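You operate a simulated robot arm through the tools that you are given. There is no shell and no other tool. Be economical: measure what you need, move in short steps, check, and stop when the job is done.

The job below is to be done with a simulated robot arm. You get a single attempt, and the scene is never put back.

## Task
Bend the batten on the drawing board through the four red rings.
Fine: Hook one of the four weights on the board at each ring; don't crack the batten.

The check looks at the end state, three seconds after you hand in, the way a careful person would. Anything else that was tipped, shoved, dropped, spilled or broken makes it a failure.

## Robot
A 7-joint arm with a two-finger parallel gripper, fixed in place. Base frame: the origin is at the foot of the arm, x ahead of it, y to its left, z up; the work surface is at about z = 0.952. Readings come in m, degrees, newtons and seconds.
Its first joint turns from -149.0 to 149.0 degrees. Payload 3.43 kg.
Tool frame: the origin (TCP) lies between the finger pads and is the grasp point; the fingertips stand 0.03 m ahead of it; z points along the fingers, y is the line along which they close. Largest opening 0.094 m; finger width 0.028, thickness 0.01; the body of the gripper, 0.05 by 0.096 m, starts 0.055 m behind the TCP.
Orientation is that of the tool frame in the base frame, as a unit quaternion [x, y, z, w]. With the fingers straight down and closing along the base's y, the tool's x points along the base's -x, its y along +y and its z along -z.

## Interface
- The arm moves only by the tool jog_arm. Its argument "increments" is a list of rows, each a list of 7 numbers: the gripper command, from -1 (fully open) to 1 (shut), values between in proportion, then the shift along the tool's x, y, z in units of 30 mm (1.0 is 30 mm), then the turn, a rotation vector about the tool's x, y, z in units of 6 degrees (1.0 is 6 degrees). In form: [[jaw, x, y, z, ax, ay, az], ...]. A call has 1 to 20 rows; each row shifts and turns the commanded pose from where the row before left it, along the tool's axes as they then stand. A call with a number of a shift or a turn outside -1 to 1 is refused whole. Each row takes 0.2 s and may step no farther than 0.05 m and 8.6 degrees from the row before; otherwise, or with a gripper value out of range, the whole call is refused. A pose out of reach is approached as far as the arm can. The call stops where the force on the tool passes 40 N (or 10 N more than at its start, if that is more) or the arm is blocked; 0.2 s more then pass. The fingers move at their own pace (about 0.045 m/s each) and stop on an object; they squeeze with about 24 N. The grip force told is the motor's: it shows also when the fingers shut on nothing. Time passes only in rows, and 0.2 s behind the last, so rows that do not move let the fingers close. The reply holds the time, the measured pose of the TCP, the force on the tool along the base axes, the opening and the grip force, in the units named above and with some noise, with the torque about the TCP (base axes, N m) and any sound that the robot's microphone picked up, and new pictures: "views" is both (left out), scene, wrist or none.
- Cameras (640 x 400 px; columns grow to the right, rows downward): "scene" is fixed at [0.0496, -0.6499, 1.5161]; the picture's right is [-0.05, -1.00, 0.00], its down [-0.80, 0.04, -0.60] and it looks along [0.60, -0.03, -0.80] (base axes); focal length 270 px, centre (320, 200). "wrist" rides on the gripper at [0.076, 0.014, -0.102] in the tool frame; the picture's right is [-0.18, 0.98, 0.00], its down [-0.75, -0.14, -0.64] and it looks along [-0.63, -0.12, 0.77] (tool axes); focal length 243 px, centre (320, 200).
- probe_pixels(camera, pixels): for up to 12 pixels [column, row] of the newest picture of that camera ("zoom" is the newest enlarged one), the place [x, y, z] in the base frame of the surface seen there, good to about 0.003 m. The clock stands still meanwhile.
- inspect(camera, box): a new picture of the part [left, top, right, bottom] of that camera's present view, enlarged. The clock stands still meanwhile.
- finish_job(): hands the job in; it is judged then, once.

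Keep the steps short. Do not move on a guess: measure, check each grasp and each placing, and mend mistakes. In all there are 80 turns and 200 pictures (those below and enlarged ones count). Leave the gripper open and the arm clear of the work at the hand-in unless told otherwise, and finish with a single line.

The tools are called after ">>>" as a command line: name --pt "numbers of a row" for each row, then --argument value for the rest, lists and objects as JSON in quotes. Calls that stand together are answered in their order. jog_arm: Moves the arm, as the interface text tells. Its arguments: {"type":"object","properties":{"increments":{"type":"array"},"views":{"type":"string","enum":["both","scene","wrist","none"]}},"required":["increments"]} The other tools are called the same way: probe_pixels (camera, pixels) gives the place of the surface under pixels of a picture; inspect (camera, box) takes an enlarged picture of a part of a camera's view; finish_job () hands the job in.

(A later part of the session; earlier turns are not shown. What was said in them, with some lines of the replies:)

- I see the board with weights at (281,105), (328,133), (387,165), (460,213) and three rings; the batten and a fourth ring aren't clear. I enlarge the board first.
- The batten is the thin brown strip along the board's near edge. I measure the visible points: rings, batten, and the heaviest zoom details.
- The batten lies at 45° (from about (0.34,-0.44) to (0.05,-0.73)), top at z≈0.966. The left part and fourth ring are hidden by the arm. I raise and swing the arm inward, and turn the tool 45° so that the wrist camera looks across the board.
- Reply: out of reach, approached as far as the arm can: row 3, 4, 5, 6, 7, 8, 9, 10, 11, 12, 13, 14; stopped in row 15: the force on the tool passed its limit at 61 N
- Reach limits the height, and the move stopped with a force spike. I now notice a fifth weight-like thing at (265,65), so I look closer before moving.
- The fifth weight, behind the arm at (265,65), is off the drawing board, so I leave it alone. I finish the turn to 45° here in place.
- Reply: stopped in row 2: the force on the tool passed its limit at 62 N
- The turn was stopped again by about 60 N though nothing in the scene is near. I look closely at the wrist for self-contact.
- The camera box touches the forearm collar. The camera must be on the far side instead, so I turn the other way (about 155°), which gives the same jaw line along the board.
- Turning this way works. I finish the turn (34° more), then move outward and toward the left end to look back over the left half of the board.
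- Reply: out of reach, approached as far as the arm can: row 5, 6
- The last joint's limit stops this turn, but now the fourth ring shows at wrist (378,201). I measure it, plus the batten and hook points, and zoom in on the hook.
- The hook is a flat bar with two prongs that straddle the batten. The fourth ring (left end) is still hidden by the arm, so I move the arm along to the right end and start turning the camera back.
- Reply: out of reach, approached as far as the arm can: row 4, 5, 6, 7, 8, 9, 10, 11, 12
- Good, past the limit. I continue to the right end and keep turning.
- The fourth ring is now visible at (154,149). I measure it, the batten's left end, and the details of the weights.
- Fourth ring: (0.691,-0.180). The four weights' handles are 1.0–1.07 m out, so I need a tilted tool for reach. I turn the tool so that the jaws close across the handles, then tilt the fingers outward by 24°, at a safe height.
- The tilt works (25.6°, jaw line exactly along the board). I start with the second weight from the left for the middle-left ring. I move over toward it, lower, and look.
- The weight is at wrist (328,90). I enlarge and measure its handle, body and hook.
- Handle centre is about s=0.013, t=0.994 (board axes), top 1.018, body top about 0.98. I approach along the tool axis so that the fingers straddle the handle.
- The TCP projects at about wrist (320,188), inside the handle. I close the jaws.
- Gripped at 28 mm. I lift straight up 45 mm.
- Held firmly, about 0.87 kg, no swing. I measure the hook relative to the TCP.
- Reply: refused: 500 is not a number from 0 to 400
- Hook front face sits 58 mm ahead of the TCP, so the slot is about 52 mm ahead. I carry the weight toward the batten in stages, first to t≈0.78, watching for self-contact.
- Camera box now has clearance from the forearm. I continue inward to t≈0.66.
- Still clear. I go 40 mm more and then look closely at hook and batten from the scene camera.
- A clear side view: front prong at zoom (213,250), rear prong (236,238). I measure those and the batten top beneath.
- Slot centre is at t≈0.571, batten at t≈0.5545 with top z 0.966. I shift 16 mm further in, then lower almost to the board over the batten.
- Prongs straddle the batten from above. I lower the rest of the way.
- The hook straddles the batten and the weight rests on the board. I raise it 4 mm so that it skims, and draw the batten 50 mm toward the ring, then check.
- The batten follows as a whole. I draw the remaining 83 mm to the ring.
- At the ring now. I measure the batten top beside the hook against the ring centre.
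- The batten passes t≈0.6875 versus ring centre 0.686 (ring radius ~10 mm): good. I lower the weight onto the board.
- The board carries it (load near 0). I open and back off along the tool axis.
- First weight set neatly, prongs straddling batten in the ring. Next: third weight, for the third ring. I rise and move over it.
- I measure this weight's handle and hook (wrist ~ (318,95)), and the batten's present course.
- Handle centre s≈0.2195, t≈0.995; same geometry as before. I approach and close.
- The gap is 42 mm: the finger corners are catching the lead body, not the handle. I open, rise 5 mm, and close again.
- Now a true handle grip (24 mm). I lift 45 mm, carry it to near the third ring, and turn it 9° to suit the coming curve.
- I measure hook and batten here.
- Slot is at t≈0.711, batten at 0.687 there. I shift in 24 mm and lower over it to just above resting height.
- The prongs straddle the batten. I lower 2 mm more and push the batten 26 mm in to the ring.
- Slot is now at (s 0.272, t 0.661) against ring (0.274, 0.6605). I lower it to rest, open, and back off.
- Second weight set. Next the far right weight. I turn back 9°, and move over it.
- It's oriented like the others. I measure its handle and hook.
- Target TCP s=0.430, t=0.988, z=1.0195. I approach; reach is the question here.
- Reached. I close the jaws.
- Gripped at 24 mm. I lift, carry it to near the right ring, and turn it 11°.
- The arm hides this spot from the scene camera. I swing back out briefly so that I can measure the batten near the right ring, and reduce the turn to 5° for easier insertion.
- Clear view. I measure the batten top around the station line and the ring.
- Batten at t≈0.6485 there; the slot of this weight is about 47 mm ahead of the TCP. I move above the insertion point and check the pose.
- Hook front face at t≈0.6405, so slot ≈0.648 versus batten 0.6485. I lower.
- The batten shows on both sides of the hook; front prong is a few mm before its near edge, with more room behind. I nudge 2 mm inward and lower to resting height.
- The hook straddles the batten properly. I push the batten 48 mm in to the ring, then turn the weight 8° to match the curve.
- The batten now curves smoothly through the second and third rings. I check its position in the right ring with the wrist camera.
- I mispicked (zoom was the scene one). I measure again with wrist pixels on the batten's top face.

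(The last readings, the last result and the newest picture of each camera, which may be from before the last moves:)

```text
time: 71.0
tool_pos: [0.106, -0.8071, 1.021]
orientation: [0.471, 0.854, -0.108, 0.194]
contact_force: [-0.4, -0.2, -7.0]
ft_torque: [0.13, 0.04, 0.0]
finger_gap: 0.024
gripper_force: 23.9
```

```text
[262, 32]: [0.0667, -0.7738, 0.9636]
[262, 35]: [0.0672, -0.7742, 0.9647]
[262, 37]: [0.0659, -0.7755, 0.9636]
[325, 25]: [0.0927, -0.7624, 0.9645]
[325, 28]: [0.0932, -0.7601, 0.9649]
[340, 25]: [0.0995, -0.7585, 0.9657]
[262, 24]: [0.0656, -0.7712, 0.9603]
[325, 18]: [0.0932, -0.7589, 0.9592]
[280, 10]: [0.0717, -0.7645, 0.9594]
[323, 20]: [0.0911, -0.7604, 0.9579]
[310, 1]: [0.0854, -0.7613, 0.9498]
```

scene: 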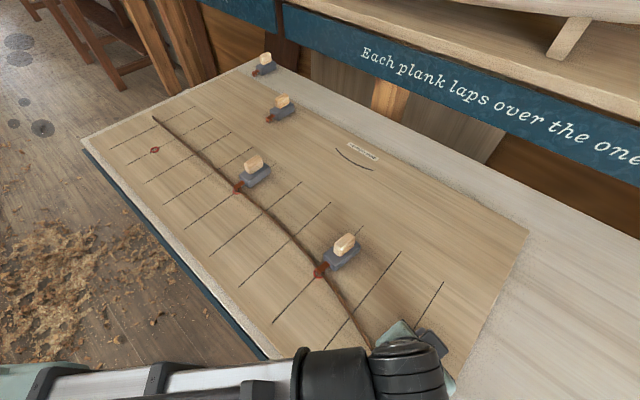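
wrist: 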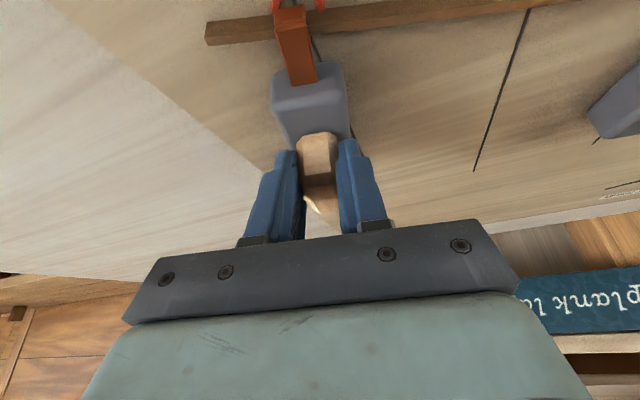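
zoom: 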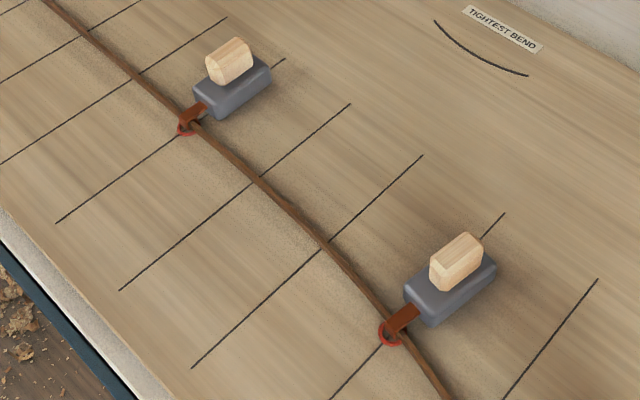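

Batten passes t≈0.600 at the ring station (ring 0.600). I nudge 1 mm, lower to rest, release and back away.

>>> jog_arm --pt "1 0.03 0 -0.014 0 0 0" --pt "1 0.04 0 0.08 0 0 0" --pt "1 0 0 0 0 0 0" --pt "-0.3 0 0 0 0 0 0" --pt "-0.3 0 0 0 0 0 0" --pt "-1 0 0 0 0 0 0" --pt "-1 0 0 0 0 0 0" --pt "-1 0 0 -0.8 0 0 0" --pt "-1 0 0 -1 0 0 0" --pt "-1 0 0 -1 0 0 0" --pt "-1 -0.433 0 -0.9 0 0 0"

```text
time: 73.4
tool_pos: [0.0842, -0.7745, 1.1245]
orientation: [0.471, 0.854, -0.107, 0.193]
contact_force: [-0.2, -0.4, 0.1]
ft_torque: [-0.02, 0.01, 0.03]
finger_gap: 0.0937
gripper_force: 0.0
```

scene: 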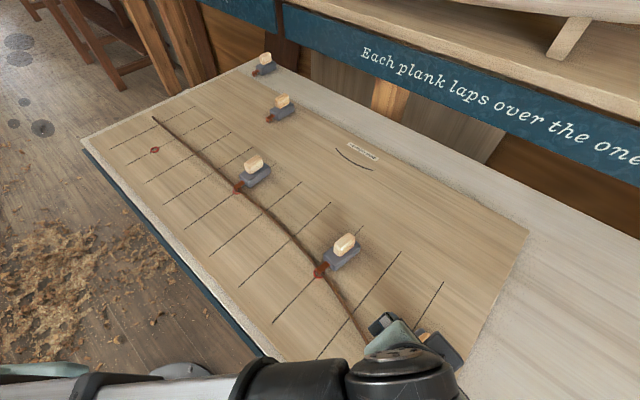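
wrist: 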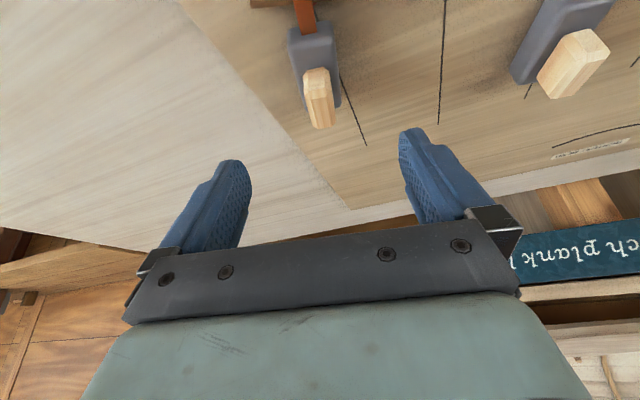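

Released. I turn back and travel toward the leftmost weight.

>>> jog_arm --pt "-1 0 0 0 -0.313 0 -0.652" --pt "-1 0 0 0 -0.313 0 -0.652" --pt "-1 0 0 0 -0.313 0 -0.652" --pt "-1 -0.63 0.99 0.3 0 0 0" --pt "-1 -0.63 0.99 0.3 0 0 0" --pt "-1 -0.63 0.99 0.3 0 0 0" --pt "-1 -0.63 0.99 0.3 0 0 0" --pt "-1 -0.63 0.99 0.3 0 0 0" --pt "-1 -0.63 0.99 0.3 0 0 0" --pt "-1 -0.63 0.99 0.3 0 0 0" --pt "-1 -0.63 0.99 0.3 0 0 0" --pt "-1 -0.63 0.99 0.3 0 0 0" --pt "-1 -0.63 0.99 0.3 0 0 0" --pt "-1 -0.63 0.99 0.3 0 0 0" --pt "-1 -0.63 0.99 0.3 0 0 0" --pt "-1 -0.63 0.99 0.3 0 0 0" --pt "-1 -0.63 0.99 0.3 0 0 0" --pt "-1 -0.59 0.99 0.3 0 0 0" --views "none"

>>> jog_arm --pt "-1 0 0.99 0 0 0 0" --pt "-1 0 0.99 0 0 0 0" --pt "-1 0 0.99 0 0 0 0" --pt "-1 0 0.99 0 0 0 0" --pt "-1 0 0.99 0 0 0 0" --pt "-1 0 0.99 0 0 0 0" --pt "-1 0 0.99 0 0 0 0" --pt "-1 0 0.99 0 0 0 0" --pt "-1 0 0 0 0 0 0"

>>> inspect --camera "scene" --box '[290, 220, 470, 400]'

```text
time: 77.2
tool_pos: [0.6218, -0.6774, 1.1241]
orientation: [0.37, 0.902, -0.085, 0.205]
contact_force: [-1.1, 0.2, 0.3]
ft_torque: [-0.02, -0.01, -0.03]
finger_gap: 0.0941
gripper_force: 0.1
```

```text
time: 79.2
tool_pos: [0.7901, -0.5102, 1.1227]
orientation: [0.37, 0.902, -0.085, 0.205]
contact_force: [0.2, 0.7, 0.0]
ft_torque: [0.04, 0.02, 0.05]
finger_gap: 0.0941
gripper_force: 0.1
```

scene: 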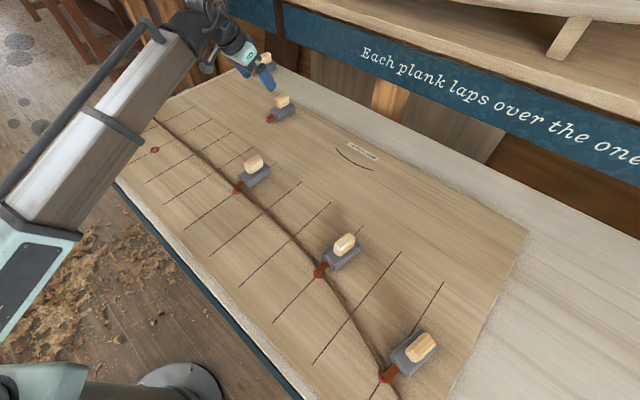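
wrist: 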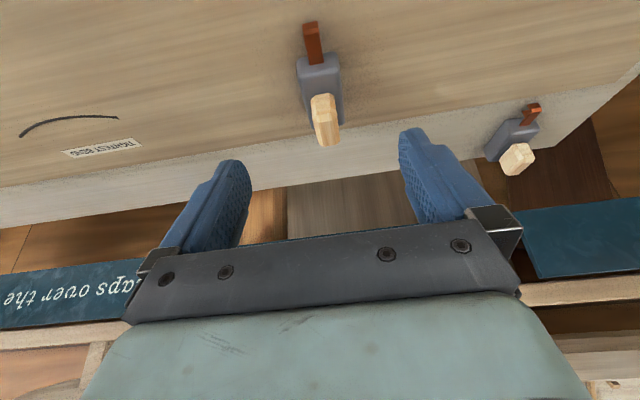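

```text
2.22 times, centred on (380, 310) of scene
```

zoom: 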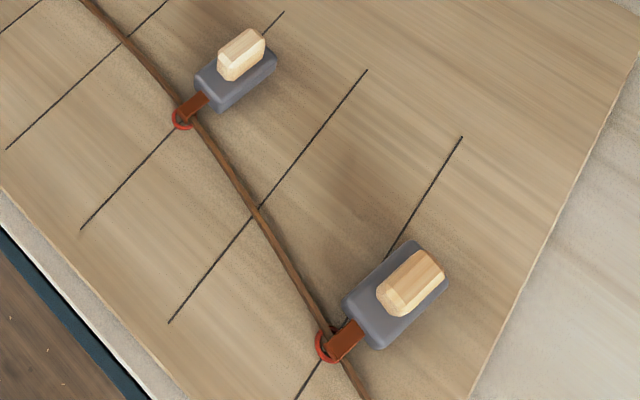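

Three weights hold. I measure the leftmost weight (wrist (320,95)).

>>> probe_pixels --camera "wrist" --pixels '[[310, 27], [315, 50], [322, 105], [325, 117], [333, 112], [329, 138], [317, 112]]'

>>> probe_pixels --camera "scene" --pixels '[[154, 119], [162, 127], [172, 135], [185, 145], [155, 149]]'

>>> inspect --camera "scene" --box '[130, 100, 250, 180]'

```text
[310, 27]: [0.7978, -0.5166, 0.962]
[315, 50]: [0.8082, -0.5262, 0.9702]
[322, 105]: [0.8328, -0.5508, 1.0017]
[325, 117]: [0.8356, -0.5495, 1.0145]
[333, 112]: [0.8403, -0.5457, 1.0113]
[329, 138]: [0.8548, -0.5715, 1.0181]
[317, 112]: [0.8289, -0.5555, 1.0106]
```

```text
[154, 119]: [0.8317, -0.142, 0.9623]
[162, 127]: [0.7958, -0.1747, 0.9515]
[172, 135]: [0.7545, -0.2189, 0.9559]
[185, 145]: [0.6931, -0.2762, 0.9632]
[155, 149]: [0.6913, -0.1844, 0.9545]
```

```text
5.00 times, centred on (190, 140) of scene
```

zoom: 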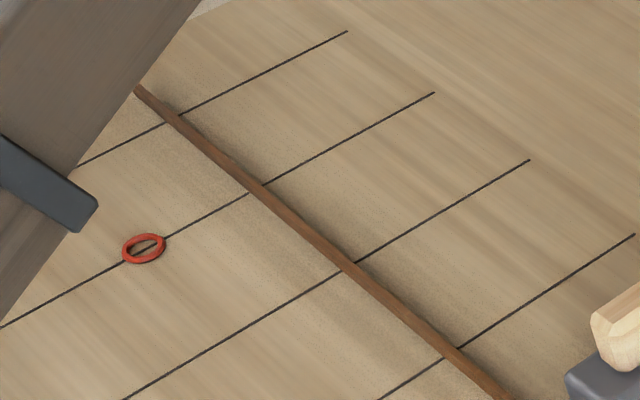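

Target TCP s=-0.200, t=0.987. I measure the batten near the left ring too, then approach and close.

>>> probe_pixels --camera "zoom" --pixels '[[240, 178], [243, 174], [255, 187], [258, 191], [262, 189], [280, 206], [283, 211], [225, 162], [144, 249], [200, 143]]'

>>> jog_arm --pt "-1 -0.109 0.014 0.814 0 0 0" --pt "-1 -0.109 0.014 0.814 0 0 0" --pt "-1 -0.109 0.014 0.814 0 0 0" --pt "-1 -0.109 0.014 0.814 0 0 0" --pt "-1 -0.109 0.014 0.814 0 0 0" --pt "-1 0 0 0 0 0 0" --pt "1 0 0 0 0 0 0" --pt "1 0 0 0 0 0 0" --pt "1 0 0 0 0 0 0" --pt "1 0 0 0 0 0 0" --pt "1 0 0 0 0 0 0" --pt "1 0 0 0 0 0 0" --pt "1 0 0 0 0 0 0" --views "wrist"

```text
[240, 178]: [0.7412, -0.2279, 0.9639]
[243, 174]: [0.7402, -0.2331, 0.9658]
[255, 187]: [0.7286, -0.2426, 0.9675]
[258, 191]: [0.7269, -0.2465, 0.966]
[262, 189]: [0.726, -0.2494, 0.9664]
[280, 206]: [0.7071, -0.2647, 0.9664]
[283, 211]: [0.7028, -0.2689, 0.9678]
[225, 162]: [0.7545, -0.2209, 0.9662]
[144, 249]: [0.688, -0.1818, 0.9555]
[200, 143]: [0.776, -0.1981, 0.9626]
```

```text
time: 82.0
tool_pos: [0.8395, -0.5574, 1.0213]
orientation: [0.37, 0.902, -0.085, 0.204]
contact_force: [-1.8, 2.5, 1.1]
ft_torque: [0.5, 0.3, 0.0]
finger_gap: 0.0241
gripper_force: 23.6
```

wrist: 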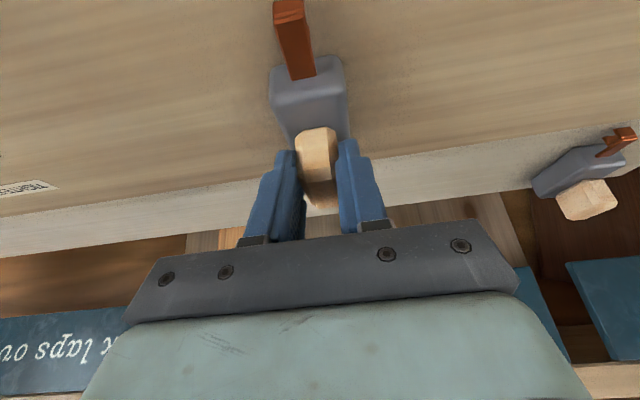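

Gripped at 24 mm. I lift, carry to near the left ring (batten at t≈0.687 there, ring at s=-0.359, t=0.6166), and turn +5°.

>>> jog_arm --pt "1 -0.108 0 -0.226 0 0 0" --pt "1 -0.217 0 -0.45 0 0 0" --pt "1 -0.217 0 -0.45 0 0 0" --pt "1 -0.108 0 -0.226 0 0 0" --pt "1 0.82 0.684 -0.392 0 0 0" --pt "1 0.82 0.684 -0.392 0 0 0" --pt "1 0.82 0.684 -0.392 0 0 0" --pt "1 0.82 0.684 -0.392 0 0 0" --pt "1 0.82 0.684 -0.392 0 0 0" --pt "1 0.82 0.684 -0.392 0 0 0" --pt "1 0.82 0.684 -0.392 0 0 0" --pt "1 0.82 0.684 -0.392 0 0 0" --pt "1 0 0 0 -0.361 0 -0.752" --pt "1 0 0 0 0 0 0"

>>> inspect --camera "scene" --box '[120, 90, 240, 180]'

```text
time: 85.0
tool_pos: [0.8008, -0.286, 1.065]
orientation: [0.33, 0.918, -0.076, 0.208]
contact_force: [0.8, 0.4, -7.7]
ft_torque: [0.07, 0.06, 0.01]
finger_gap: 0.0241
gripper_force: 24.1
```

scene: 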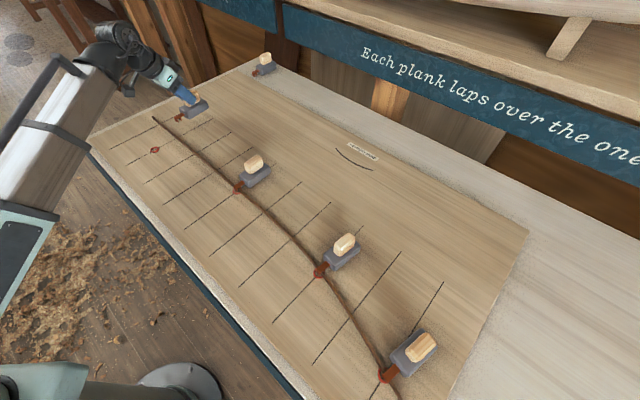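
wrist: 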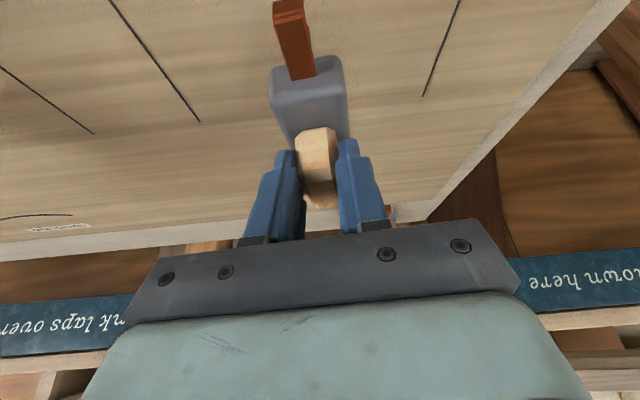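

```text
4.44 times, centred on (180, 135) of scene
```

zoom: 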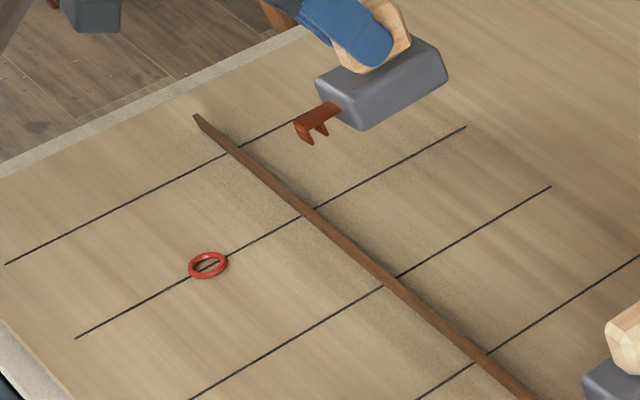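

Very clear view. I shift in 31 mm and lower to just above the batten, then check.

>>> jog_arm --pt "1 0.46 0.045 -0.22 0 0 0" --pt "1 0.46 0.045 -0.22 0 0 0" --pt "1 0 0 0 0 0 0" --pt "1 0.168 0 0.351 0 0 0" --pt "1 0.168 0 0.351 0 0 0" --pt "1 0.15 0 0.31 0 0 0" --pt "1 0 0 0 0 0 0" --views "wrist"

>>> inspect --camera "scene" --box '[130, 90, 230, 160]'

>>> inspect --camera "wrist" --box '[220, 0, 380, 100]'

```text
time: 86.6
tool_pos: [0.7771, -0.2657, 1.033]
orientation: [0.33, 0.918, -0.076, 0.208]
contact_force: [-0.7, 0.5, -7.0]
ft_torque: [0.07, 0.12, 0.0]
finger_gap: 0.0236
gripper_force: 23.9
```

wrist: 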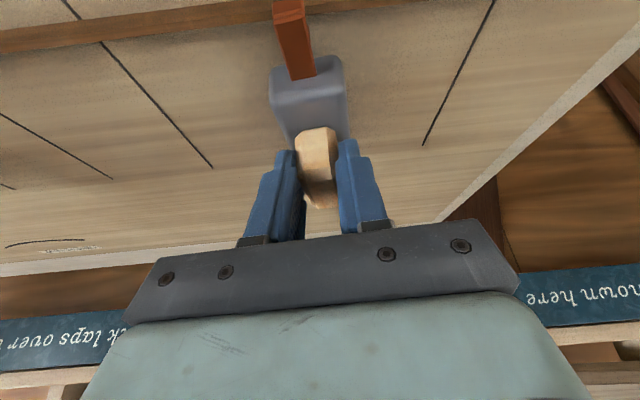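

```text
5.71 times, centred on (180, 125) of scene
```

zoom: 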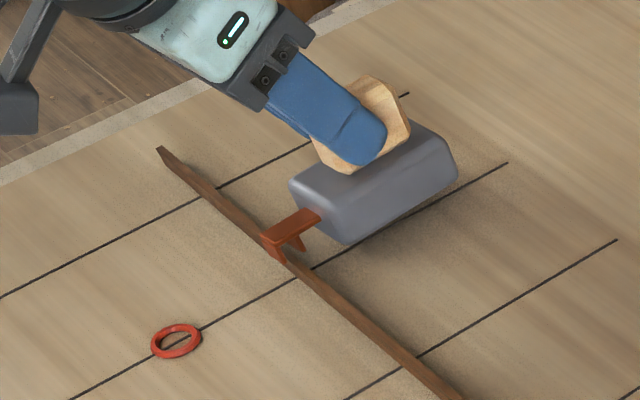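

```text
4.00 times, centred on (300, 50) of wrist
```

zoom: 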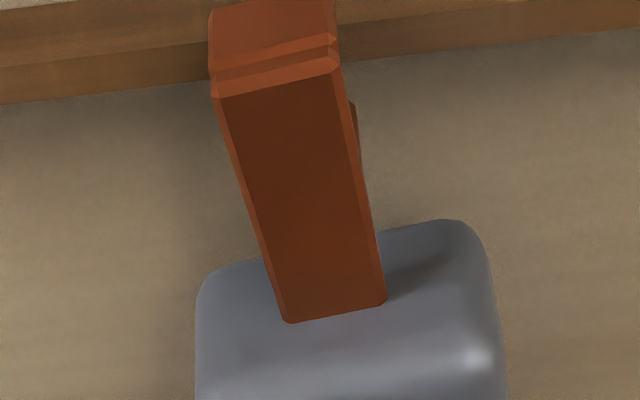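

Prongs are either side of the batten. I lower to just above rest and verify.

>>> jog_arm --pt "1 0.08 0 0.165 0 0 0" --pt "1 0.08 0 0.165 0 0 0" --pt "1 0 0 0 0 0 0" --views "none"

>>> inspect --camera "scene" --box '[130, 90, 230, 160]'

>>> inspect --camera "wrist" --box '[220, 0, 380, 100]'

```text
time: 87.4
tool_pos: [0.7781, -0.2657, 1.0232]
orientation: [0.331, 0.917, -0.076, 0.208]
contact_force: [0.9, 0.8, -7.2]
ft_torque: [0.04, 0.08, 0.01]
finger_gap: 0.024
gripper_force: 24.0
```

```text
5.71 times, centred on (180, 125) of scene
```

zoom: 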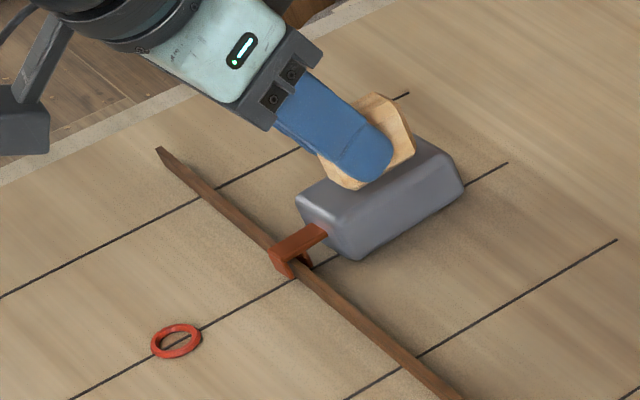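

```text
4.00 times, centred on (300, 50) of wrist
```

zoom: 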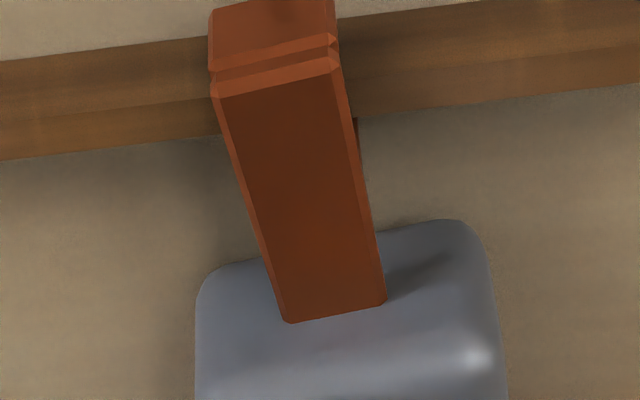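

Hooked well. I lower 1.5 mm and push the batten 73 mm in to the ring in small steps, then turn 8° to fit the curve.

>>> jog_arm --pt "1 0.02 0 0.045 0 0 0" --pt "1 0.273 0.06 -0.131 0 0 0" --pt "1 0.273 0.06 -0.131 0 0 0" --pt "1 0.273 0.06 -0.131 0 0 0" --pt "1 0.273 0.06 -0.131 0 0 0" --pt "1 0.273 0.06 -0.131 0 0 0" --pt "1 0.273 0.06 -0.131 0 0 0" --pt "1 0.273 0.06 -0.131 0 0 0" --pt "1 0.273 0.06 -0.131 0 0 0" --pt "1 0 0 0 -0.289 0 -0.601" --pt "1 0 0 0 -0.289 0 -0.601" --pt "1 0 0 0 0 0 0"

>>> inspect --camera "scene" --box '[110, 100, 210, 190]'

>>> inspect --camera "wrist" --box '[200, 0, 400, 100]'

```text
time: 90.0
tool_pos: [0.7301, -0.2048, 1.0204]
orientation: [0.265, 0.939, -0.06, 0.212]
contact_force: [-3.0, 0.5, 5.9]
ft_torque: [0.28, 0.17, -0.1]
finger_gap: 0.0237
gripper_force: 24.2
```

scene: 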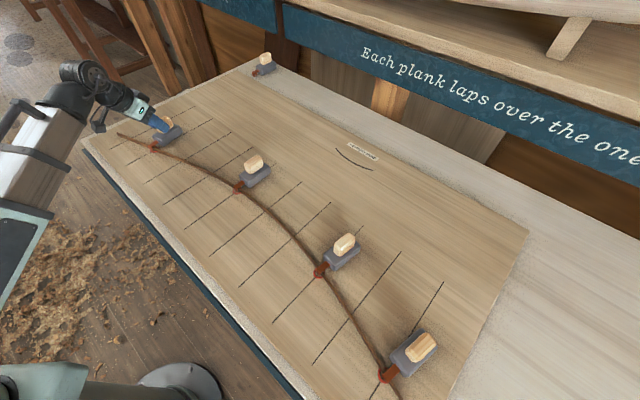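
wrist: 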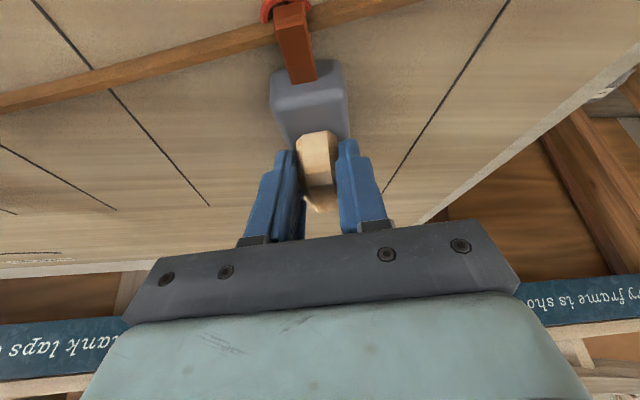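

```text
4.44 times, centred on (160, 145) of scene
```

zoom: 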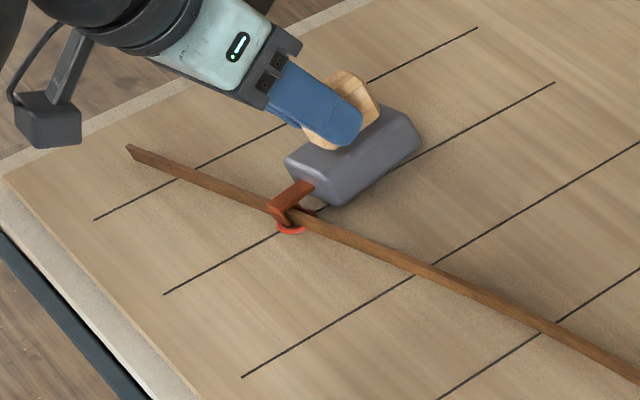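

```text
3.20 times, centred on (300, 50) of wrist
```

zoom: 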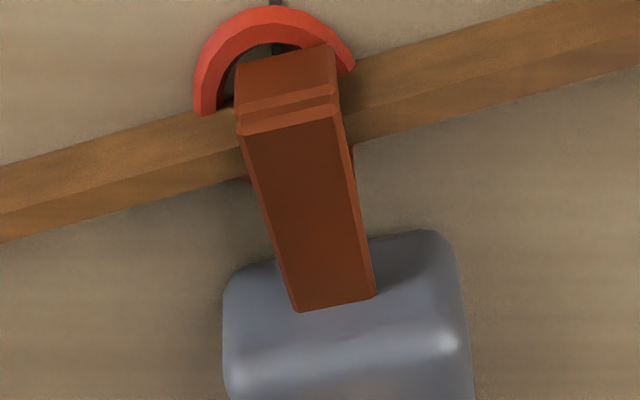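

The batten passes through the ring, the hook centred within ~2 mm. I verify by measuring.

>>> probe_pixels --camera "zoom" --pixels '[[220, 170], [220, 160], [370, 122], [370, 112], [260, 12], [205, 100], [345, 55], [243, 180], [352, 150]]'

```text
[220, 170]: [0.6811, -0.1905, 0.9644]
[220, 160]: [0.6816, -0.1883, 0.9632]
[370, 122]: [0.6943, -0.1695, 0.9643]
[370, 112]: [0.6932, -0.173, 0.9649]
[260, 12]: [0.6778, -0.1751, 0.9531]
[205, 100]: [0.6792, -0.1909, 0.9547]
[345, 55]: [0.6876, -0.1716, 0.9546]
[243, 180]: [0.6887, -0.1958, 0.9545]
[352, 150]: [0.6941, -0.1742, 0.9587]
```

Batten t≈0.614 vs ring centre ≈0.615. The weight is resting on the board; I ease the pressure, open and back away.

>>> jog_arm --pt "1 -0.012 0 -0.025 0 0 0" --pt "1 0 0 0 0 0 0" --pt "-0.3 0 0 0 0 0 0" --pt "-0.3 0 0 0 0 0 0" --pt "-1 0 0 0 0 0 0" --pt "-1 0 0 0 0 0 0" --pt "-1 0 0 -0.8 0 0 0" --pt "-1 0 0 -1 0 0 0" --pt "-1 0 0 -1 0 0 0" --pt "-1 -0.433 0 -0.9 0 0 0" --pt "-1 -0.433 0 -0.9 0 0 0"

>>> inspect --camera "scene" --box '[110, 100, 210, 190]'

>>> inspect --camera "scene" --box '[195, 140, 295, 230]'

>>> inspect --camera "scene" --box '[270, 210, 370, 310]'

>>> inspect --camera "scene" --box '[340, 310, 460, 400]'

```text
time: 92.4
tool_pos: [0.7023, -0.1859, 1.157]
orientation: [0.265, 0.939, -0.061, 0.212]
contact_force: [-0.2, -0.2, -1.0]
ft_torque: [0.01, -0.01, -0.01]
finger_gap: 0.0942
gripper_force: 0.1
```

scene: 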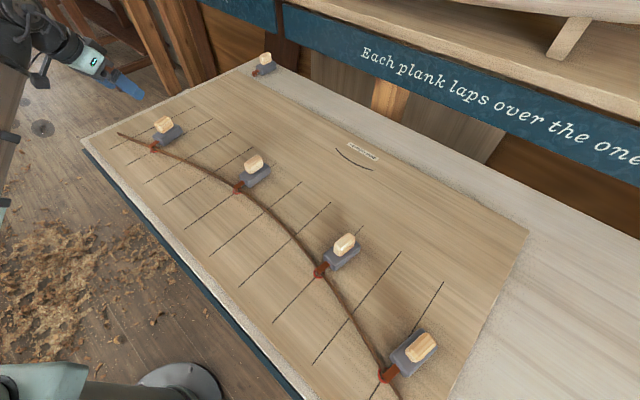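
wrist: 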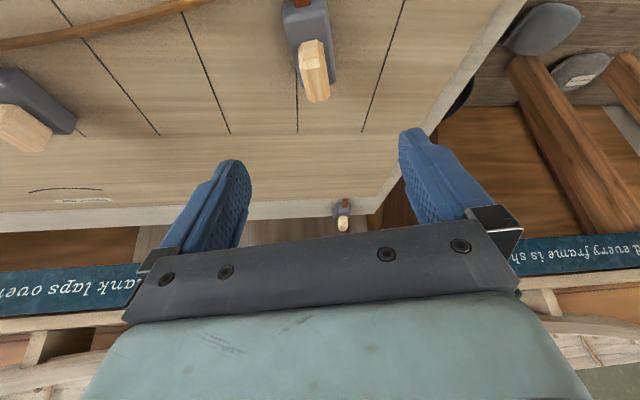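

```text
4.44 times, centred on (160, 145) of scene
```

zoom: 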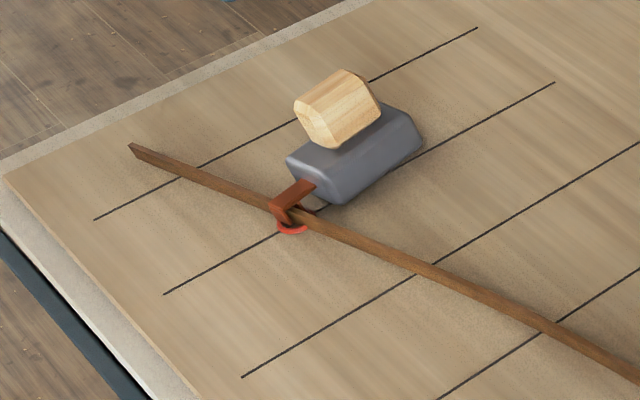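

```text
4.44 times, centred on (245, 185) of scene
```

zoom: 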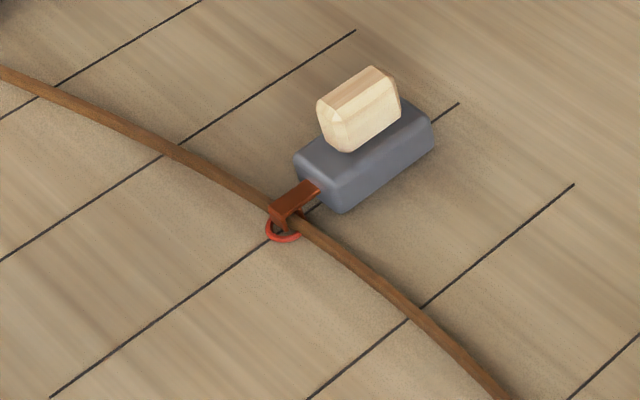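

```text
4.00 times, centred on (320, 260) of scene
```

zoom: 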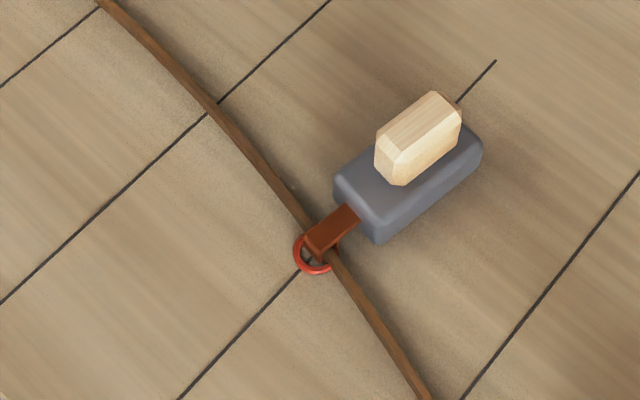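

```text
4.44 times, centred on (400, 355) of scene
```

zoom: 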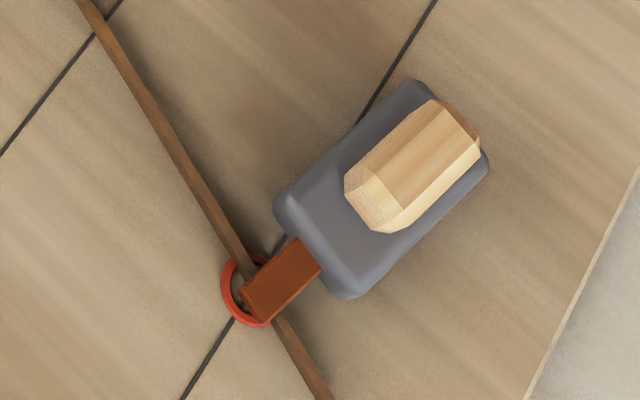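

All four hold. I measure the batten on both sides of each hook for a final numeric check.

>>> probe_pixels --camera "zoom" --pixels '[[238, 247], [228, 230], [287, 335], [297, 352], [225, 290], [262, 257], [258, 325]]'

>>> inspect --camera "scene" --box '[270, 210, 370, 310]'

>>> probe_pixels --camera "zoom" --pixels '[[300, 214], [290, 201], [343, 275], [352, 289], [297, 250], [315, 272], [305, 240]]'

>>> inspect --camera "scene" --box '[195, 140, 295, 230]'

>>> probe_pixels --camera "zoom" --pixels '[[258, 199], [240, 187], [315, 235], [330, 246], [268, 229], [283, 240]]'

>>> inspect --camera "scene" --box '[110, 100, 210, 190]'

>>> probe_pixels --camera "zoom" --pixels '[[255, 200], [240, 194], [325, 227], [345, 236], [290, 231], [305, 231]]'

```text
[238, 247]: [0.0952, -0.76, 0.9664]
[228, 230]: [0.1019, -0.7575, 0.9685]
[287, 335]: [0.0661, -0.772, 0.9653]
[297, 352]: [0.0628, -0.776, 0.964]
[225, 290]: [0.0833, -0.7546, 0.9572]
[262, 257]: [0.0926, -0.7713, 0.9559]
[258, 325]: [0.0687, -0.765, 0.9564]
```

```text
4.00 times, centred on (320, 260) of scene
```

zoom: 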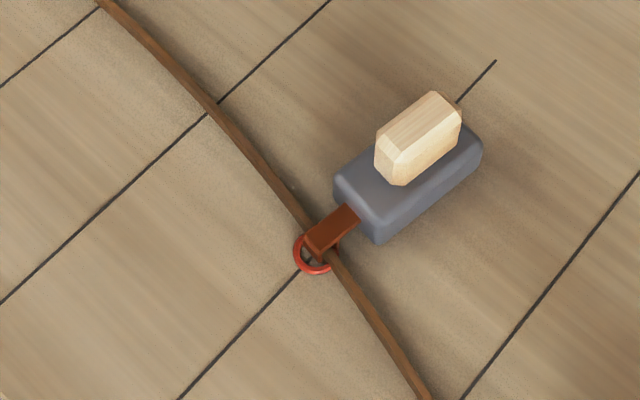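

```text
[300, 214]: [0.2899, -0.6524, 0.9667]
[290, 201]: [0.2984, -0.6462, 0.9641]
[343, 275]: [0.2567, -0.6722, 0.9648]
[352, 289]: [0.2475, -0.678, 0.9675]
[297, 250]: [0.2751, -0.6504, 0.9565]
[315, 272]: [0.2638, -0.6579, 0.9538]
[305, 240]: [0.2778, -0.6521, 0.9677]
```

```text
4.44 times, centred on (245, 185) of scene
```

zoom: 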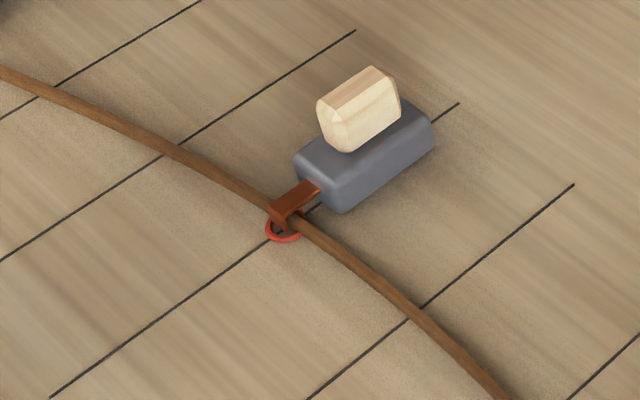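

```text
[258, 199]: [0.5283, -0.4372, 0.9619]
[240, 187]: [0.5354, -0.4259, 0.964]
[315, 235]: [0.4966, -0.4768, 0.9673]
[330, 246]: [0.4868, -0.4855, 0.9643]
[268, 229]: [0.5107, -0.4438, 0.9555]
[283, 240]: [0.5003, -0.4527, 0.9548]
```

```text
4.44 times, centred on (160, 145) of scene
```

zoom: 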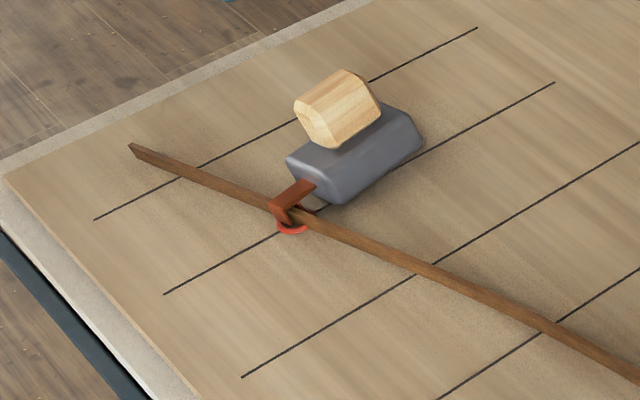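

```text
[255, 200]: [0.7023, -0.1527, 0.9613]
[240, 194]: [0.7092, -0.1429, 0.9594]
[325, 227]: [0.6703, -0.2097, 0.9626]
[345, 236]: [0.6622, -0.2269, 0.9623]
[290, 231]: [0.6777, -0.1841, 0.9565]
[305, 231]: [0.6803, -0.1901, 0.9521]
```

All four rings check: the batten's offsets are about 1–3 mm (rings have a radius of ~10 mm), every hook straddles the batten, no crack sound was reported, the spare weight is untouched, and the gripper is open and clear. I hand in.

>>> finish_job

```text
The job is handed in.
```

The batten is bent through all four red rings, within about 3 mm of each centre, with one board weight hooked at each; no crack was heard, and the job is handed in.
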